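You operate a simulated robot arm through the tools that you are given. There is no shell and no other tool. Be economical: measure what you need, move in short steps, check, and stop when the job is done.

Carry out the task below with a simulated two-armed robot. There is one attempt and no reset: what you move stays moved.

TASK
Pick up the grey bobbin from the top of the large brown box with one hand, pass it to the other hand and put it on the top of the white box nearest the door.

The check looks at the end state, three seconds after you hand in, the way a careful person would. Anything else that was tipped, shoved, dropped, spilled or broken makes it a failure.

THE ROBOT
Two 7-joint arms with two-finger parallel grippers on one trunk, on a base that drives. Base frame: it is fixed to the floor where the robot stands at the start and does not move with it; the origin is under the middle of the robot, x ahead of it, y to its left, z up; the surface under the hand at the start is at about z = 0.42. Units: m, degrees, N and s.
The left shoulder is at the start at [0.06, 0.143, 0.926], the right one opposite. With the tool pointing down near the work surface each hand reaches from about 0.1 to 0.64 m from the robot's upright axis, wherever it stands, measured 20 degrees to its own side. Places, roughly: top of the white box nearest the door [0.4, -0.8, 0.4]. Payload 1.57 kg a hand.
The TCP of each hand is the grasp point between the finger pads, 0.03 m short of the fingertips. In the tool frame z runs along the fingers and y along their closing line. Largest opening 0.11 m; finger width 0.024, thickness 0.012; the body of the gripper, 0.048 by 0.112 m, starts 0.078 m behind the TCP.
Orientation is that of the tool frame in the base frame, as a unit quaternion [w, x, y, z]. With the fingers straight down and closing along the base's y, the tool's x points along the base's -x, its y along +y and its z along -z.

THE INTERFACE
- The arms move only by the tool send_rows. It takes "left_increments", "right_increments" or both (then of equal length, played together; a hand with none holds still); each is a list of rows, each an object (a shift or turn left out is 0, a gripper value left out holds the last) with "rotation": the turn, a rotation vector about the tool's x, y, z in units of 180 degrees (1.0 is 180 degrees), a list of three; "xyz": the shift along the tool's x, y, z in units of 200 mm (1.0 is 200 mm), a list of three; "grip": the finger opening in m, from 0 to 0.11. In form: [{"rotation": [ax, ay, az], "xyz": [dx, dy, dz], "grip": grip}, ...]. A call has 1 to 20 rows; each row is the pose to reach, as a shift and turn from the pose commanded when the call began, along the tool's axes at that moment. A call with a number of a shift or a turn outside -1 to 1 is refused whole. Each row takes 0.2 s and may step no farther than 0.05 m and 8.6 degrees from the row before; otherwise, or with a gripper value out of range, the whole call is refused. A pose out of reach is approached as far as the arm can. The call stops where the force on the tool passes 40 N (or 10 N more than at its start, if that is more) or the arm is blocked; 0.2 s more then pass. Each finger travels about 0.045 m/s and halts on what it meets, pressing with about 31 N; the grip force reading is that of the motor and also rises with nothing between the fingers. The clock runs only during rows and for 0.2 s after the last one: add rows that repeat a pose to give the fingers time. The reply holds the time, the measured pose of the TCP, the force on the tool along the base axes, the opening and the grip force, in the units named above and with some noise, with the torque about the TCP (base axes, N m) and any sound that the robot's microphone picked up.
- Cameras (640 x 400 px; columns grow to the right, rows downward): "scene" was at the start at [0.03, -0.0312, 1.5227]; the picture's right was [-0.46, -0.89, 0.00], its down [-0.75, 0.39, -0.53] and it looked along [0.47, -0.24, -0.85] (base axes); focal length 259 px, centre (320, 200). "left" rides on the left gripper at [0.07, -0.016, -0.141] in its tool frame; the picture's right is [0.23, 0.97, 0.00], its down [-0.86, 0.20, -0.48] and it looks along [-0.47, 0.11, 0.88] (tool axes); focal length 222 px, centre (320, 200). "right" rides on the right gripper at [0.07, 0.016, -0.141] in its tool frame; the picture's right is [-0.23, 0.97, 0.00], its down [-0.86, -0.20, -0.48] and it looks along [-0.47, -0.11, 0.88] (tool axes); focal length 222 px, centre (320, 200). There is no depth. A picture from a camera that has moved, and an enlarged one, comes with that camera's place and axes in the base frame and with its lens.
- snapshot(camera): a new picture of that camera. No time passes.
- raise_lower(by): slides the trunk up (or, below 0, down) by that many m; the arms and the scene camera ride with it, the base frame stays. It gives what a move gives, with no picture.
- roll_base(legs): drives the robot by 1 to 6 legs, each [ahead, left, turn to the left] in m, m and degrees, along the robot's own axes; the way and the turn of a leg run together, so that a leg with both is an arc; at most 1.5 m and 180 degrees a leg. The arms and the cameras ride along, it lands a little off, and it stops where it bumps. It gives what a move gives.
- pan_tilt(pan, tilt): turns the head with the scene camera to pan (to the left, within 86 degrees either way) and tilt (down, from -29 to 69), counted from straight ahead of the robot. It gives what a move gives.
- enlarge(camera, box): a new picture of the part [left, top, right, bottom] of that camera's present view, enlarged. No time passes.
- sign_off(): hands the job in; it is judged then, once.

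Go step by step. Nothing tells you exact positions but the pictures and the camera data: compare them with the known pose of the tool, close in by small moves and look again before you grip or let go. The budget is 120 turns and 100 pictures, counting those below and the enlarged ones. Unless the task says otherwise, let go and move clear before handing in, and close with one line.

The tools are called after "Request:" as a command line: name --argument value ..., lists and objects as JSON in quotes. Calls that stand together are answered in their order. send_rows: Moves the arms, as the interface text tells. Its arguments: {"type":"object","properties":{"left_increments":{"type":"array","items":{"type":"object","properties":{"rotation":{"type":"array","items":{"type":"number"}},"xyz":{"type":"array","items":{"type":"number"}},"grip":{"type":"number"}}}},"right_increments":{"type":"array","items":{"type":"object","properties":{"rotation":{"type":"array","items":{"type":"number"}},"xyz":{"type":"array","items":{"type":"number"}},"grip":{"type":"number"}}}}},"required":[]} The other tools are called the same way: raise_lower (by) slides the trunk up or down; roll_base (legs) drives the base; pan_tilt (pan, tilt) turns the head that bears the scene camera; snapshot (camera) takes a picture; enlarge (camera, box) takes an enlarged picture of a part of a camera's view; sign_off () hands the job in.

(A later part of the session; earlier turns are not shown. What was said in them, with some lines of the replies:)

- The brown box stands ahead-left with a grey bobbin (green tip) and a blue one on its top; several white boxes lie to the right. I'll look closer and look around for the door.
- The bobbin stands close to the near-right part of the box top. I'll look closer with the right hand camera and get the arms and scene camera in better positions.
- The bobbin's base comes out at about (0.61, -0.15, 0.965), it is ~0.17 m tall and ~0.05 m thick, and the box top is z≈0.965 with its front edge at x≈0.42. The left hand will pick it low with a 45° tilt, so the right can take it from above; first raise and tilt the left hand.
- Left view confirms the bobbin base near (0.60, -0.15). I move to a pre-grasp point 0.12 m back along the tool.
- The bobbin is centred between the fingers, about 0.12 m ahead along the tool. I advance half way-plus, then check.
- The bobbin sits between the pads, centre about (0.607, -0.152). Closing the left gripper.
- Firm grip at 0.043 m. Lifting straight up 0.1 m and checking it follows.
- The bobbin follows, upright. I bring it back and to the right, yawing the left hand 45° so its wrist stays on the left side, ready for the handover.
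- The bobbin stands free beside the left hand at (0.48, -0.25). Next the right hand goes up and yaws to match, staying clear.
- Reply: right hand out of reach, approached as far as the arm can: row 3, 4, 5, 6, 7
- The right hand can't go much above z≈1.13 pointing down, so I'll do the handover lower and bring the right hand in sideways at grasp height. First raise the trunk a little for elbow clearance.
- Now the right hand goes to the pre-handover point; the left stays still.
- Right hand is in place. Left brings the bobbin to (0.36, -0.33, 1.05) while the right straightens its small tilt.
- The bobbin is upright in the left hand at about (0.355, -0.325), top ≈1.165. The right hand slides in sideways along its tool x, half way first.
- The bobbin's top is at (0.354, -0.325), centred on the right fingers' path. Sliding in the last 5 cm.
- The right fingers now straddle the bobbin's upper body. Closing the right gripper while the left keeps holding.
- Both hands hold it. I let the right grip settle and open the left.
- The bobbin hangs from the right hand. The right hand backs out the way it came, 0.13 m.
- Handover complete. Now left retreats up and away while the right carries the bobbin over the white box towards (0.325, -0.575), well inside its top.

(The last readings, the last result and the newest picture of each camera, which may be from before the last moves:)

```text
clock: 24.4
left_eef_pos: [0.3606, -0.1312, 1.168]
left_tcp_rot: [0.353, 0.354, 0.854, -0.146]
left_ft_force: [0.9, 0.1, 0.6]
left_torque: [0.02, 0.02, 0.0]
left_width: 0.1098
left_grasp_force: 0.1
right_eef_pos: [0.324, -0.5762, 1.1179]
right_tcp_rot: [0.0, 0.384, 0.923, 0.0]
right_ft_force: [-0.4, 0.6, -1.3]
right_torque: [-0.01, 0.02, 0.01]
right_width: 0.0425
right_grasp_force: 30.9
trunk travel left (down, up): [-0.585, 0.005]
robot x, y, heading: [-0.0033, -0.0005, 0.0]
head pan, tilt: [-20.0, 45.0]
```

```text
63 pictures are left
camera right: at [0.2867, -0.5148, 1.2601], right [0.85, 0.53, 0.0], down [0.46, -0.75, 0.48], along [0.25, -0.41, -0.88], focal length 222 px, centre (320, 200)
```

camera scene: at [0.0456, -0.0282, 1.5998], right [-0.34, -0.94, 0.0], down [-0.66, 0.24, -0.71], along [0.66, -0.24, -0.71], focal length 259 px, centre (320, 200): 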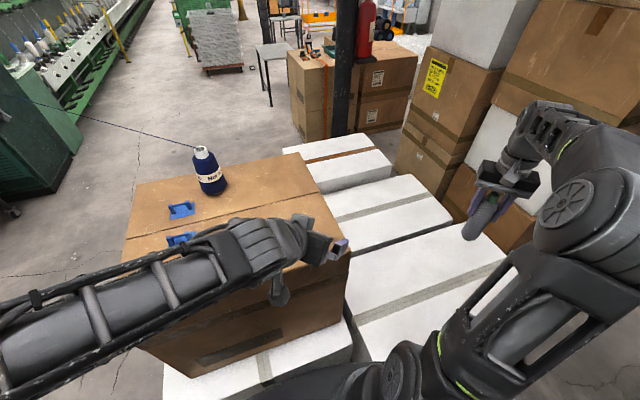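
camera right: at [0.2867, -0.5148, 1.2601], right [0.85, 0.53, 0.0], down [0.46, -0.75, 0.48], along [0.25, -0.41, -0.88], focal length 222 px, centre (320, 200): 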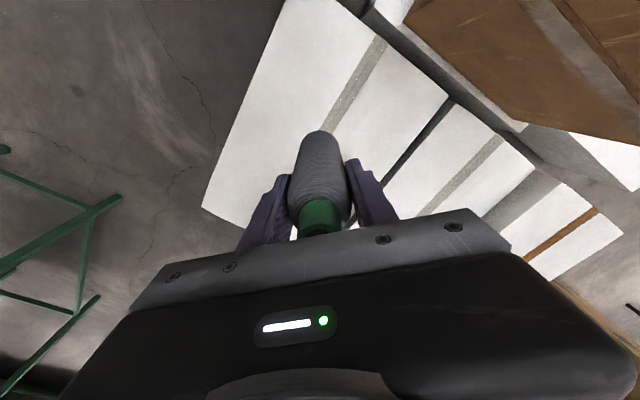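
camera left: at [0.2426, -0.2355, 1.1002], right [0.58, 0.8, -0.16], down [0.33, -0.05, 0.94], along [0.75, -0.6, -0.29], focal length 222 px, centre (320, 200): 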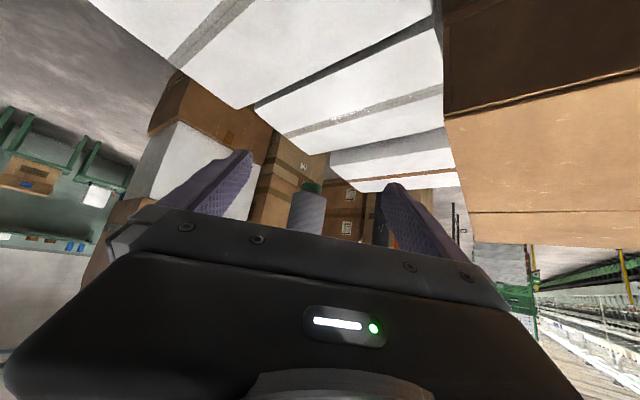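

Bobbin is over the white box. Descending in stages: 0.4 m first.

Request:
send_rows --right_increments '[{"xyz": [0, 0, 0.2]}, {"xyz": [0, 0, 0.4]}, {"xyz": [0, 0, 0.6]}, {"xyz": [0, 0, 0.8]}, {"xyz": [0, 0, 1.0]}]'

Request:
send_rows --right_increments '[{"xyz": [0, 0, 0.2]}, {"xyz": [0, 0, 0.4]}, {"xyz": [0, 0, 0.6]}, {"xyz": [0, 0, 0.8]}, {"xyz": [0, 0, 1.0]}, {"xyz": [0, 0, 1.0]}]'

Request:
snapshot --camera "scene"

Request:
snapshot --camera "right"

```text
clock: 25.6
left_eef_pos: [0.3589, -0.1328, 1.1684]
left_tcp_rot: [0.354, 0.354, 0.854, -0.146]
left_ft_force: [-0.1, 0.9, 0.2]
left_torque: [0.01, 0.03, 0.0]
left_width: 0.1097
left_grasp_force: 0.1
right_eef_pos: [0.3241, -0.5764, 0.9164]
right_tcp_rot: [-0.001, 0.384, 0.923, 0.001]
right_ft_force: [0.3, -0.2, -0.6]
right_torque: [0.03, -0.02, 0.01]
right_width: 0.0427
right_grasp_force: 31.0
trunk travel left (down, up): [-0.585, 0.005]
robot x, y, heading: [0.0004, -0.0029, -0.0]
head pan, tilt: [-20.0, 45.0]
```

```text
clock: 27.1
left_eef_pos: [0.3585, -0.1307, 1.1666]
left_tcp_rot: [0.353, 0.354, 0.853, -0.147]
left_ft_force: [-0.3, 0.2, 0.4]
left_torque: [0.03, -0.03, 0.01]
left_width: 0.11
left_grasp_force: 0.1
right_eef_pos: [0.325, -0.577, 0.7192]
right_tcp_rot: [0.002, 0.383, 0.924, 0.0]
right_ft_force: [-0.4, 0.7, -0.5]
right_torque: [-0.02, -0.01, 0.02]
right_width: 0.0424
right_grasp_force: 31.3
trunk travel left (down, up): [-0.585, 0.005]
robot x, y, heading: [-0.0024, -0.0013, -0.2]
head pan, tilt: [-20.0, 45.0]
```

```text
62 pictures are left
camera scene: at [0.045, -0.0271, 1.5999], right [-0.34, -0.94, 0.0], down [-0.66, 0.24, -0.71], along [0.66, -0.24, -0.71], focal length 259 px, centre (320, 200)
```

scene: 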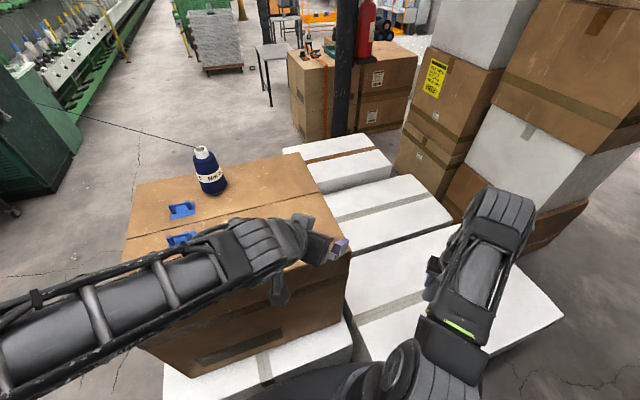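

```text
61 pictures are left
camera right: at [0.2876, -0.5159, 0.8593], right [0.85, 0.53, 0.0], down [0.46, -0.75, 0.48], along [0.25, -0.41, -0.88], focal length 222 px, centre (320, 200)
```

right: 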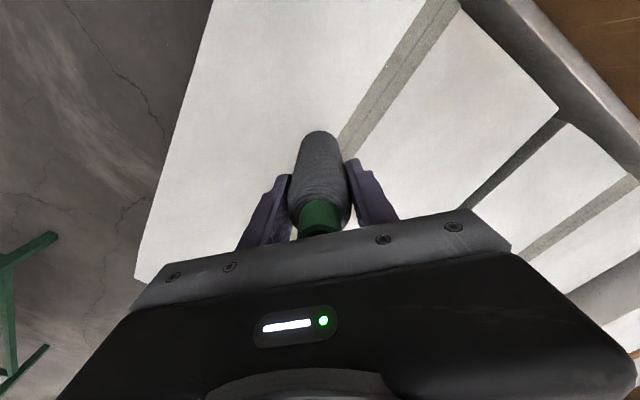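

Box top confirmed at z≈0.42. Descend to about 1.5 cm above it.

Request:
send_rows --right_increments '[{"xyz": [0, 0, 0.2]}, {"xyz": [0, 0, 0.4]}, {"xyz": [0, 0, 0.6]}, {"xyz": [0, 0, 0.75]}, {"xyz": [0, 0, 0.8]}, {"xyz": [0, 0, 0.8]}]'

Request:
snapshot --camera "right"

Request:
snapshot --camera "scene"

```text
clock: 28.4
left_eef_pos: [0.3592, -0.1326, 1.1668]
left_tcp_rot: [0.353, 0.353, 0.854, -0.147]
left_ft_force: [-0.4, 0.1, -0.8]
left_torque: [0.02, 0.01, 0.03]
left_width: 0.1101
left_grasp_force: 0.1
right_eef_pos: [0.3233, -0.5787, 0.5594]
right_tcp_rot: [0.001, 0.383, 0.924, 0.0]
right_ft_force: [-0.4, 0.6, -1.1]
right_torque: [-0.02, -0.02, 0.03]
right_width: 0.0428
right_grasp_force: 31.6
trunk travel left (down, up): [-0.585, 0.005]
robot x, y, heading: [-0.0003, -0.0013, -0.1]
head pan, tilt: [-20.0, 45.0]
```

```text
60 pictures are left
camera right: at [0.286, -0.5171, 0.7002], right [0.85, 0.53, 0.0], down [0.46, -0.75, 0.48], along [0.25, -0.41, -0.88], focal length 222 px, centre (320, 200)
```

right: 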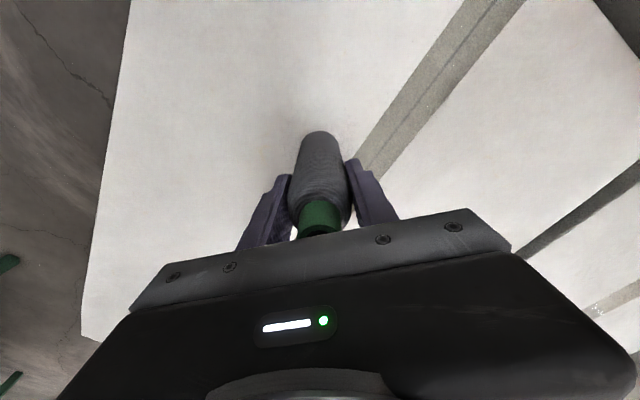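

```text
59 pictures are left
camera scene: at [0.0452, -0.0276, 1.5998], right [-0.34, -0.94, 0.0], down [-0.66, 0.24, -0.71], along [0.66, -0.24, -0.71], focal length 259 px, centre (320, 200)
```

scene: 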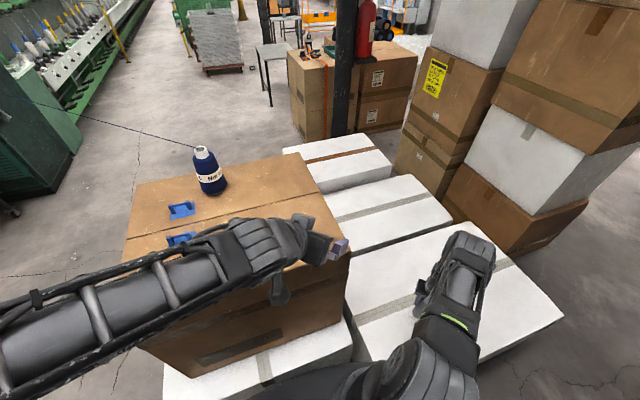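

About 1–2 cm left; descending in millimetre steps and watching the force.

Request:
send_rows --right_increments '[{"xyz": [0, 0, 0.015]}, {"xyz": [0, 0, 0.03]}, {"xyz": [0, 0, 0.045]}, {"xyz": [0, 0, 0.06]}, {"xyz": [0, 0, 0.06]}]'

Request:
enlarge --camera "right" --box '[240, 80, 400, 180]'

```text
clock: 29.6
left_eef_pos: [0.3597, -0.1329, 1.1674]
left_tcp_rot: [0.354, 0.354, 0.853, -0.146]
left_ft_force: [-0.5, 0.1, 0.2]
left_torque: [0.03, -0.02, 0.0]
left_width: 0.1104
left_grasp_force: 0.1
right_eef_pos: [0.3242, -0.577, 0.5472]
right_tcp_rot: [0.0, 0.383, 0.924, -0.001]
right_ft_force: [1.0, -0.3, -1.2]
right_torque: [0.01, -0.02, 0.01]
right_width: 0.0425
right_grasp_force: 30.8
trunk travel left (down, up): [-0.585, 0.005]
robot x, y, heading: [0.0027, -0.0022, -0.1]
head pan, tilt: [-20.0, 45.0]
```

```text
4.00 times, centred on (320, 130) of right
camera zoom: at [0.2864, -0.5161, 0.688], right [0.85, 0.53, 0.0], down [0.46, -0.75, 0.48], along [0.25, -0.41, -0.88], focal length 888 px, centre (320, 480)
```

zoom: 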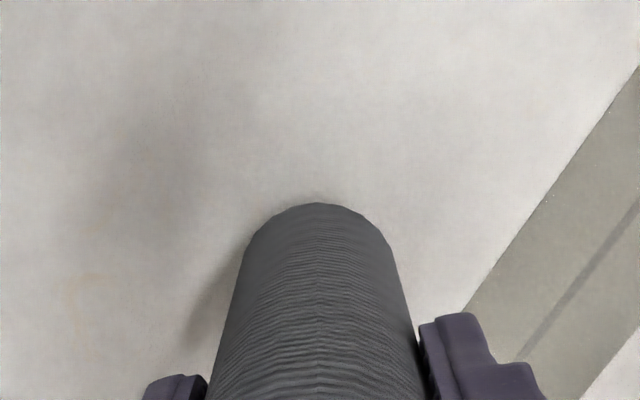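

Not touching yet, but close. Continuing in finer steps.

Request:
send_rows --right_increments '[{"xyz": [0, 0, 0.01]}, {"xyz": [0, 0, 0.02]}, {"xyz": [0, 0, 0.03]}, {"xyz": [0, 0, 0.03]}]'

```text
clock: 30.6
left_eef_pos: [0.36, -0.1321, 1.1676]
left_tcp_rot: [0.354, 0.353, 0.854, -0.145]
left_ft_force: [-0.3, -0.2, 0.7]
left_torque: [0.0, 0.01, 0.02]
left_width: 0.1101
left_grasp_force: 0.0
right_eef_pos: [0.3234, -0.5767, 0.5406]
right_tcp_rot: [-0.001, 0.384, 0.923, 0.0]
right_ft_force: [-0.4, -0.9, -1.3]
right_torque: [-0.03, -0.02, -0.01]
right_width: 0.0424
right_grasp_force: 31.0
trunk travel left (down, up): [-0.585, 0.005]
robot x, y, heading: [0.001, 0.001, -0.4]
head pan, tilt: [-20.0, 45.0]
```

Request:
send_rows --right_increments '[{"xyz": [0, 0, 0.01]}, {"xyz": [0, 0, 0.02]}, {"xyz": [0, 0, 0.02]}]'

Request:
enlarge --camera "right" --box '[240, 80, 400, 180]'

```text
clock: 31.4
left_eef_pos: [0.3609, -0.131, 1.1664]
left_tcp_rot: [0.354, 0.354, 0.853, -0.146]
left_ft_force: [0.6, -0.4, -0.2]
left_torque: [-0.01, 0.03, 0.01]
left_width: 0.1102
left_grasp_force: 0.2
right_eef_pos: [0.3232, -0.5771, 0.5371]
right_tcp_rot: [0.0, 0.383, 0.924, 0.0]
right_ft_force: [0.0, 0.3, -0.9]
right_torque: [0.0, -0.03, -0.03]
right_width: 0.0425
right_grasp_force: 31.1
trunk travel left (down, up): [-0.585, 0.005]
robot x, y, heading: [-0.0, 0.0006, 0.1]
head pan, tilt: [-20.0, 45.0]
```

```text
4.00 times, centred on (320, 130) of right
camera zoom: at [0.286, -0.5159, 0.6775], right [0.85, 0.53, 0.0], down [0.46, -0.75, 0.48], along [0.25, -0.41, -0.88], focal length 888 px, centre (320, 480)
```

zoom: 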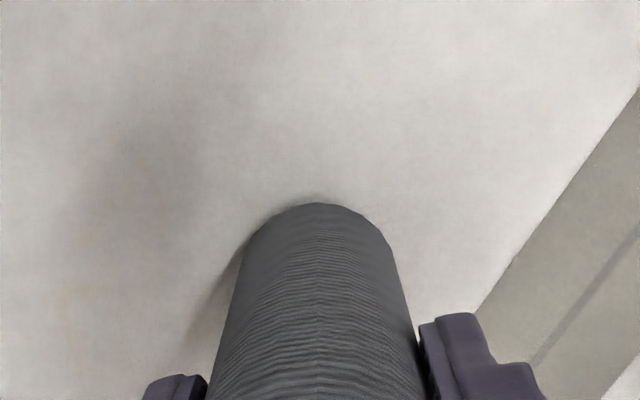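

Request:
send_rows --right_increments '[{"xyz": [0, 0, 0.0075]}, {"xyz": [0, 0, 0.015]}, {"xyz": [0, 0, 0.0225]}, {"xyz": [0, 0, 0.0225]}]'

```text
clock: 32.5
left_eef_pos: [0.3576, -0.129, 1.1696]
left_tcp_rot: [0.355, 0.353, 0.853, -0.148]
left_ft_force: [-0.2, 1.0, -0.2]
left_torque: [0.0, -0.02, -0.01]
left_width: 0.11
left_grasp_force: 0.1
right_eef_pos: [0.3236, -0.5776, 0.5365]
right_tcp_rot: [0.003, 0.383, 0.924, -0.002]
right_ft_force: [-1.4, 4.0, 37.7]
right_torque: [0.29, -0.02, 0.03]
right_width: 0.0426
right_grasp_force: 31.2
trunk travel left (down, up): [-0.585, 0.005]
robot x, y, heading: [0.0034, -0.0046, -0.1]
head pan, tilt: [-20.0, 45.0]
```

Contact with the box top (38 N). I back off ~3 mm to relieve the push and look.

Request:
send_rows --right_increments '[{"xyz": [0, 0, -0.008]}, {"xyz": [0, 0, -0.0165]}, {"xyz": [0, 0, -0.0165]}]'

Request:
snapshot --camera "right"

```text
clock: 33.2
left_eef_pos: [0.3591, -0.1315, 1.1681]
left_tcp_rot: [0.355, 0.354, 0.853, -0.146]
left_ft_force: [-0.1, 0.2, -0.6]
left_torque: [-0.05, -0.01, -0.01]
left_width: 0.1099
left_grasp_force: 0.0
right_eef_pos: [0.3247, -0.5771, 0.5347]
right_tcp_rot: [0.001, 0.384, 0.923, -0.001]
right_ft_force: [3.7, -4.5, 8.6]
right_torque: [-0.53, -0.49, 0.0]
right_width: 0.0425
right_grasp_force: 31.5
trunk travel left (down, up): [-0.585, 0.005]
robot x, y, heading: [-0.001, -0.0013, -0.2]
head pan, tilt: [-20.0, 45.0]
```

```text
56 pictures are left
camera right: at [0.2859, -0.5155, 0.6764], right [0.85, 0.53, 0.0], down [0.46, -0.75, 0.48], along [0.25, -0.41, -0.88], focal length 222 px, centre (320, 200)
```

right: 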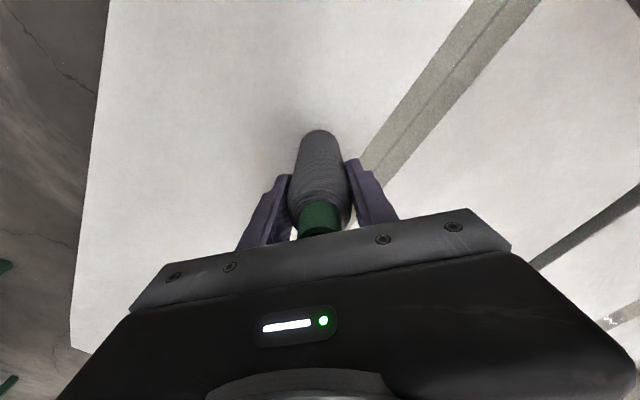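

Light contact remains with a small sideways load; raise another ~1 mm to unload before releasing.

Request:
send_rows --right_increments '[{"xyz": [0, 0, -0.005]}, {"xyz": [0, 0, -0.005]}]'

```text
clock: 33.9
left_eef_pos: [0.3597, -0.1324, 1.1675]
left_tcp_rot: [0.353, 0.353, 0.854, -0.147]
left_ft_force: [0.1, 0.7, -0.6]
left_torque: [-0.02, -0.04, -0.01]
left_width: 0.1101
left_grasp_force: 0.0
right_eef_pos: [0.3215, -0.5746, 0.5369]
right_tcp_rot: [-0.001, 0.383, 0.924, 0.0]
right_ft_force: [1.5, 0.2, 1.7]
right_torque: [-0.13, -0.16, 0.02]
right_width: 0.0426
right_grasp_force: 30.7
trunk travel left (down, up): [-0.585, 0.005]
robot x, y, heading: [-0.0014, -0.0024, -0.2]
head pan, tilt: [-20.0, 45.0]
```

Nearly unloaded and just touching. Opening a little and slowly, then looking.

Request:
send_rows --right_increments '[{"grip": 0.044}, {"grip": 0.046}, {"grip": 0.05}, {"grip": 0.055}, {"grip": 0.06}, {"grip": 0.06}]'

Request:
snapshot --camera "right"

```text
clock: 35.2
left_eef_pos: [0.3586, -0.1326, 1.168]
left_tcp_rot: [0.353, 0.354, 0.854, -0.147]
left_ft_force: [-0.1, 0.3, -0.5]
left_torque: [0.01, -0.02, 0.01]
left_width: 0.11
left_grasp_force: 0.1
right_eef_pos: [0.3238, -0.5767, 0.5359]
right_tcp_rot: [0.0, 0.383, 0.924, 0.0]
right_ft_force: [0.0, -0.2, 0.4]
right_torque: [0.0, -0.02, 0.04]
right_width: 0.0599
right_grasp_force: 0.1
trunk travel left (down, up): [-0.585, 0.005]
robot x, y, heading: [-0.0018, 0.0039, 0.2]
head pan, tilt: [-20.0, 45.0]
```

```text
55 pictures are left
camera right: at [0.2859, -0.5159, 0.6772], right [0.85, 0.53, 0.0], down [0.46, -0.75, 0.48], along [0.25, -0.41, -0.88], focal length 222 px, centre (320, 200)
```

right: 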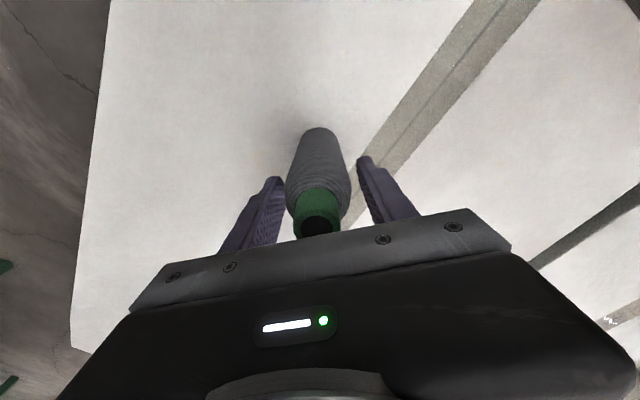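

It stands free between the fingers. Opening fully and checking that it stays still.

Request:
send_rows --right_increments '[{"grip": 0.08}, {"grip": 0.11}, {"grip": 0.11}, {"grip": 0.11}, {"grip": 0.11}]'

Request:
snapshot --camera "right"

```text
clock: 36.5
left_eef_pos: [0.3611, -0.1314, 1.1684]
left_tcp_rot: [0.354, 0.353, 0.854, -0.146]
left_ft_force: [0.6, -0.5, -0.2]
left_torque: [-0.02, 0.01, 0.0]
left_width: 0.1101
left_grasp_force: 0.0
right_eef_pos: [0.3237, -0.5758, 0.5366]
right_tcp_rot: [0.0, 0.383, 0.924, 0.0]
right_ft_force: [-0.1, 0.9, 0.5]
right_torque: [0.02, -0.01, 0.0]
right_width: 0.11
right_grasp_force: 0.2
trunk travel left (down, up): [-0.585, 0.005]
robot x, y, heading: [0.0015, -0.0017, 0.2]
head pan, tilt: [-20.0, 45.0]
```

```text
54 pictures are left
camera right: at [0.2859, -0.5158, 0.6772], right [0.85, 0.53, 0.0], down [0.46, -0.75, 0.48], along [0.25, -0.41, -0.88], focal length 222 px, centre (320, 200)
```

right: 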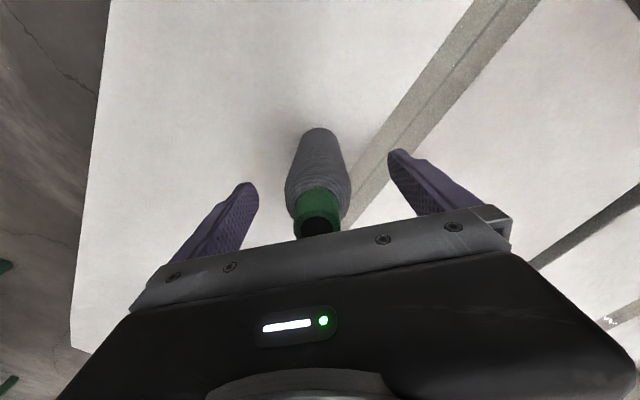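

It stands upright and still. Lifting the right hand straight up.

Request:
send_rows --right_increments '[{"xyz": [0, 0, -0.1]}, {"xyz": [0, 0, -0.25]}, {"xyz": [0, 0, -0.45]}, {"xyz": [0, 0, -0.7]}, {"xyz": [0, 0, -0.9]}, {"xyz": [0, 0, -1.0]}, {"xyz": [0, 0, -1.0]}]'

Request:
send_rows --right_increments '[{"xyz": [-0.15, 0.1, -0.2]}, {"xyz": [-0.3, 0.2, -0.4]}, {"xyz": [-0.4, 0.3, -0.6]}, {"xyz": [-0.5, 0.4, -0.8]}, {"xyz": [-0.5, 0.4, -0.8]}]'

Request:
snapshot --camera "right"

Request:
snapshot --camera "scene"

```text
clock: 38.0
left_eef_pos: [0.3596, -0.1327, 1.1674]
left_tcp_rot: [0.354, 0.354, 0.854, -0.146]
left_ft_force: [-0.3, 0.1, 0.9]
left_torque: [-0.04, -0.02, -0.01]
left_width: 0.1101
left_grasp_force: 0.0
right_eef_pos: [0.3236, -0.5757, 0.7363]
right_tcp_rot: [0.0, 0.383, 0.924, 0.0]
right_ft_force: [0.2, -0.3, -0.8]
right_torque: [0.01, 0.01, 0.0]
right_width: 0.1101
right_grasp_force: 0.0
trunk travel left (down, up): [-0.585, 0.005]
robot x, y, heading: [-0.0015, -0.0006, 0.0]
head pan, tilt: [-20.0, 45.0]
```

```text
refused: row 1 steps farther than a row can; nothing moved
```

```text
53 pictures are left
camera right: at [0.2863, -0.5139, 0.8772], right [0.85, 0.53, 0.0], down [0.46, -0.75, 0.48], along [0.25, -0.41, -0.88], focal length 222 px, centre (320, 200)
```

right: 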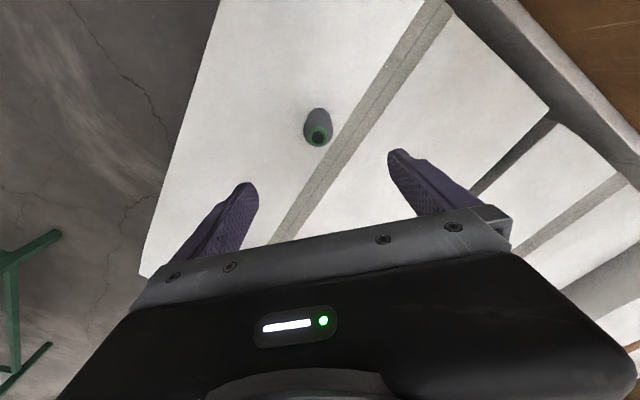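

```text
52 pictures are left
camera scene: at [0.0452, -0.0277, 1.5998], right [-0.34, -0.94, 0.0], down [-0.66, 0.24, -0.71], along [0.66, -0.24, -0.71], focal length 259 px, centre (320, 200)
```

scene: 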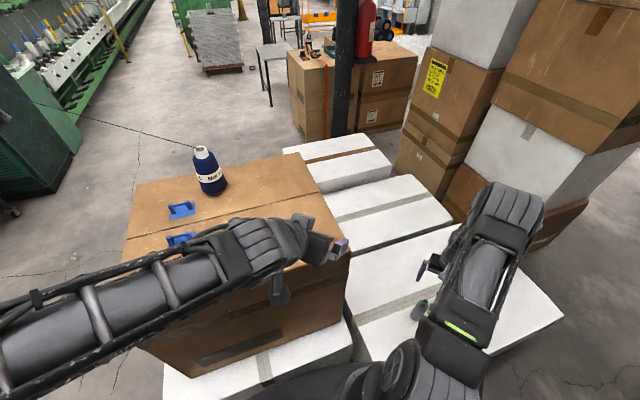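

The bobbin stands on the white box and the hand is clear. I check the door's direction once before handing in.

Request:
pan_tilt --pan -86 --tilt 15

Request:
snapshot --camera "scene"

Request:
pan_tilt --pan -45 --tilt 5

Request:
snapshot --camera "scene"

Request:
pan_tilt --pan 40 --tilt 5

Request:
snapshot --camera "scene"

```text
clock: 39.4
left_eef_pos: [0.3596, -0.1314, 1.1676]
left_tcp_rot: [0.354, 0.354, 0.853, -0.147]
left_ft_force: [-0.2, 0.0, 0.5]
left_torque: [-0.04, 0.0, 0.0]
left_width: 0.11
left_grasp_force: 0.0
right_eef_pos: [0.3242, -0.5748, 0.736]
right_tcp_rot: [0.0, 0.383, 0.924, 0.0]
right_ft_force: [-0.2, 0.8, 0.7]
right_torque: [-0.01, -0.03, -0.01]
right_width: 0.1098
right_grasp_force: 0.0
trunk travel left (down, up): [-0.585, 0.005]
robot x, y, heading: [0.0032, 0.0011, 0.0]
head pan, tilt: [-85.9, 15.0]
```

```text
51 pictures are left
camera scene: at [-0.0245, -0.0929, 1.6466], right [-1.0, -0.07, 0.0], down [-0.02, 0.26, -0.97], along [0.07, -0.96, -0.26], focal length 259 px, centre (320, 200)
```

scene: 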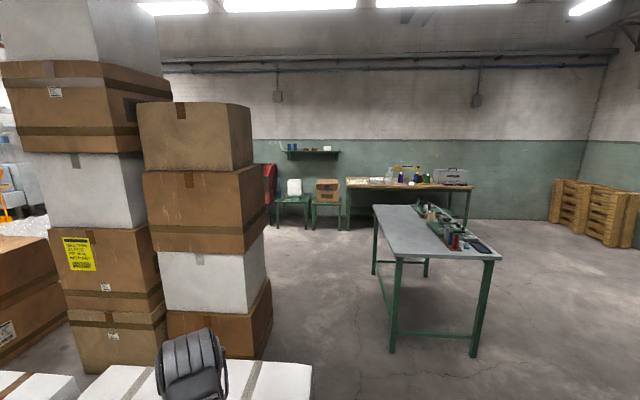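

```text
clock: 40.5
left_eef_pos: [0.3601, -0.131, 1.1687]
left_tcp_rot: [0.353, 0.353, 0.854, -0.146]
left_ft_force: [0.5, 0.7, -0.3]
left_torque: [0.01, 0.02, 0.02]
left_width: 0.11
left_grasp_force: 0.0
right_eef_pos: [0.3237, -0.5741, 0.7358]
right_tcp_rot: [0.0, 0.383, 0.924, 0.0]
right_ft_force: [0.5, 0.4, 0.9]
right_torque: [-0.03, 0.02, -0.01]
right_width: 0.1102
right_grasp_force: 0.1
trunk travel left (down, up): [-0.585, 0.005]
robot x, y, heading: [-0.002, 0.0017, 0.1]
head pan, tilt: [-45.0, 5.0]
```

```text
50 pictures are left
camera scene: at [0.0337, -0.0647, 1.6628], right [-0.71, -0.71, 0.0], down [-0.06, 0.06, -1.0], along [0.7, -0.7, -0.09], focal length 259 px, centre (320, 200)
```

scene: 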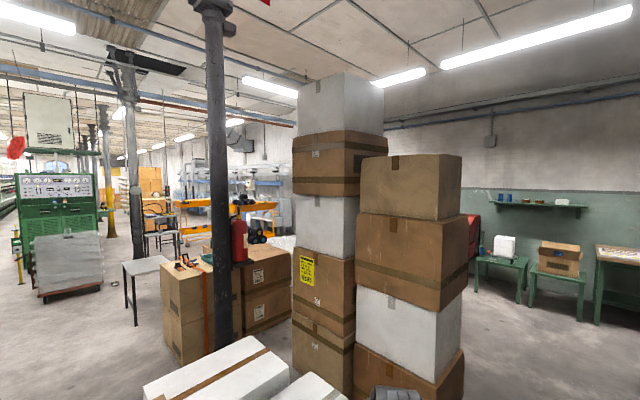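

```text
clock: 42.1
left_eef_pos: [0.3583, -0.1314, 1.1673]
left_tcp_rot: [0.354, 0.353, 0.853, -0.146]
left_ft_force: [0.0, 0.5, -0.3]
left_torque: [0.02, -0.02, 0.01]
left_width: 0.1101
left_grasp_force: 0.1
right_eef_pos: [0.3253, -0.5751, 0.7361]
right_tcp_rot: [0.001, 0.383, 0.924, 0.0]
right_ft_force: [-0.4, 0.4, -0.2]
right_torque: [0.0, 0.01, -0.03]
right_width: 0.11
right_grasp_force: 0.1
trunk travel left (down, up): [-0.585, 0.005]
robot x, y, heading: [-0.0008, 0.0017, 0.1]
head pan, tilt: [40.0, 5.0]
```

```text
49 pictures are left
camera scene: at [0.0392, 0.0592, 1.6629], right [0.64, -0.77, 0.0], down [-0.07, -0.06, -1.0], along [0.76, 0.64, -0.09], focal length 259 px, centre (320, 200)
```

scene: 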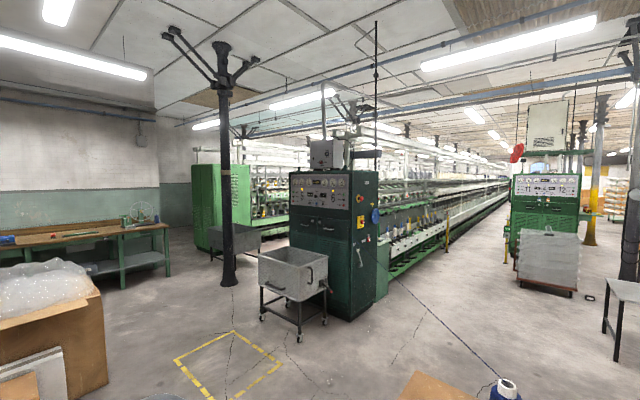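

No door shows in these views, but the bobbin is on the box at the place the task gave. It is standing upright, both hands are clear and nothing else was disturbed, so I hand in.

Request:
sign_off

```text
The job is handed in.
```

The grey bobbin was picked up by the left hand, passed to the right, and now stands upright on the white box at about (0.32, -0.58); I never saw the door, so I picked that box from the coordinates in the task.
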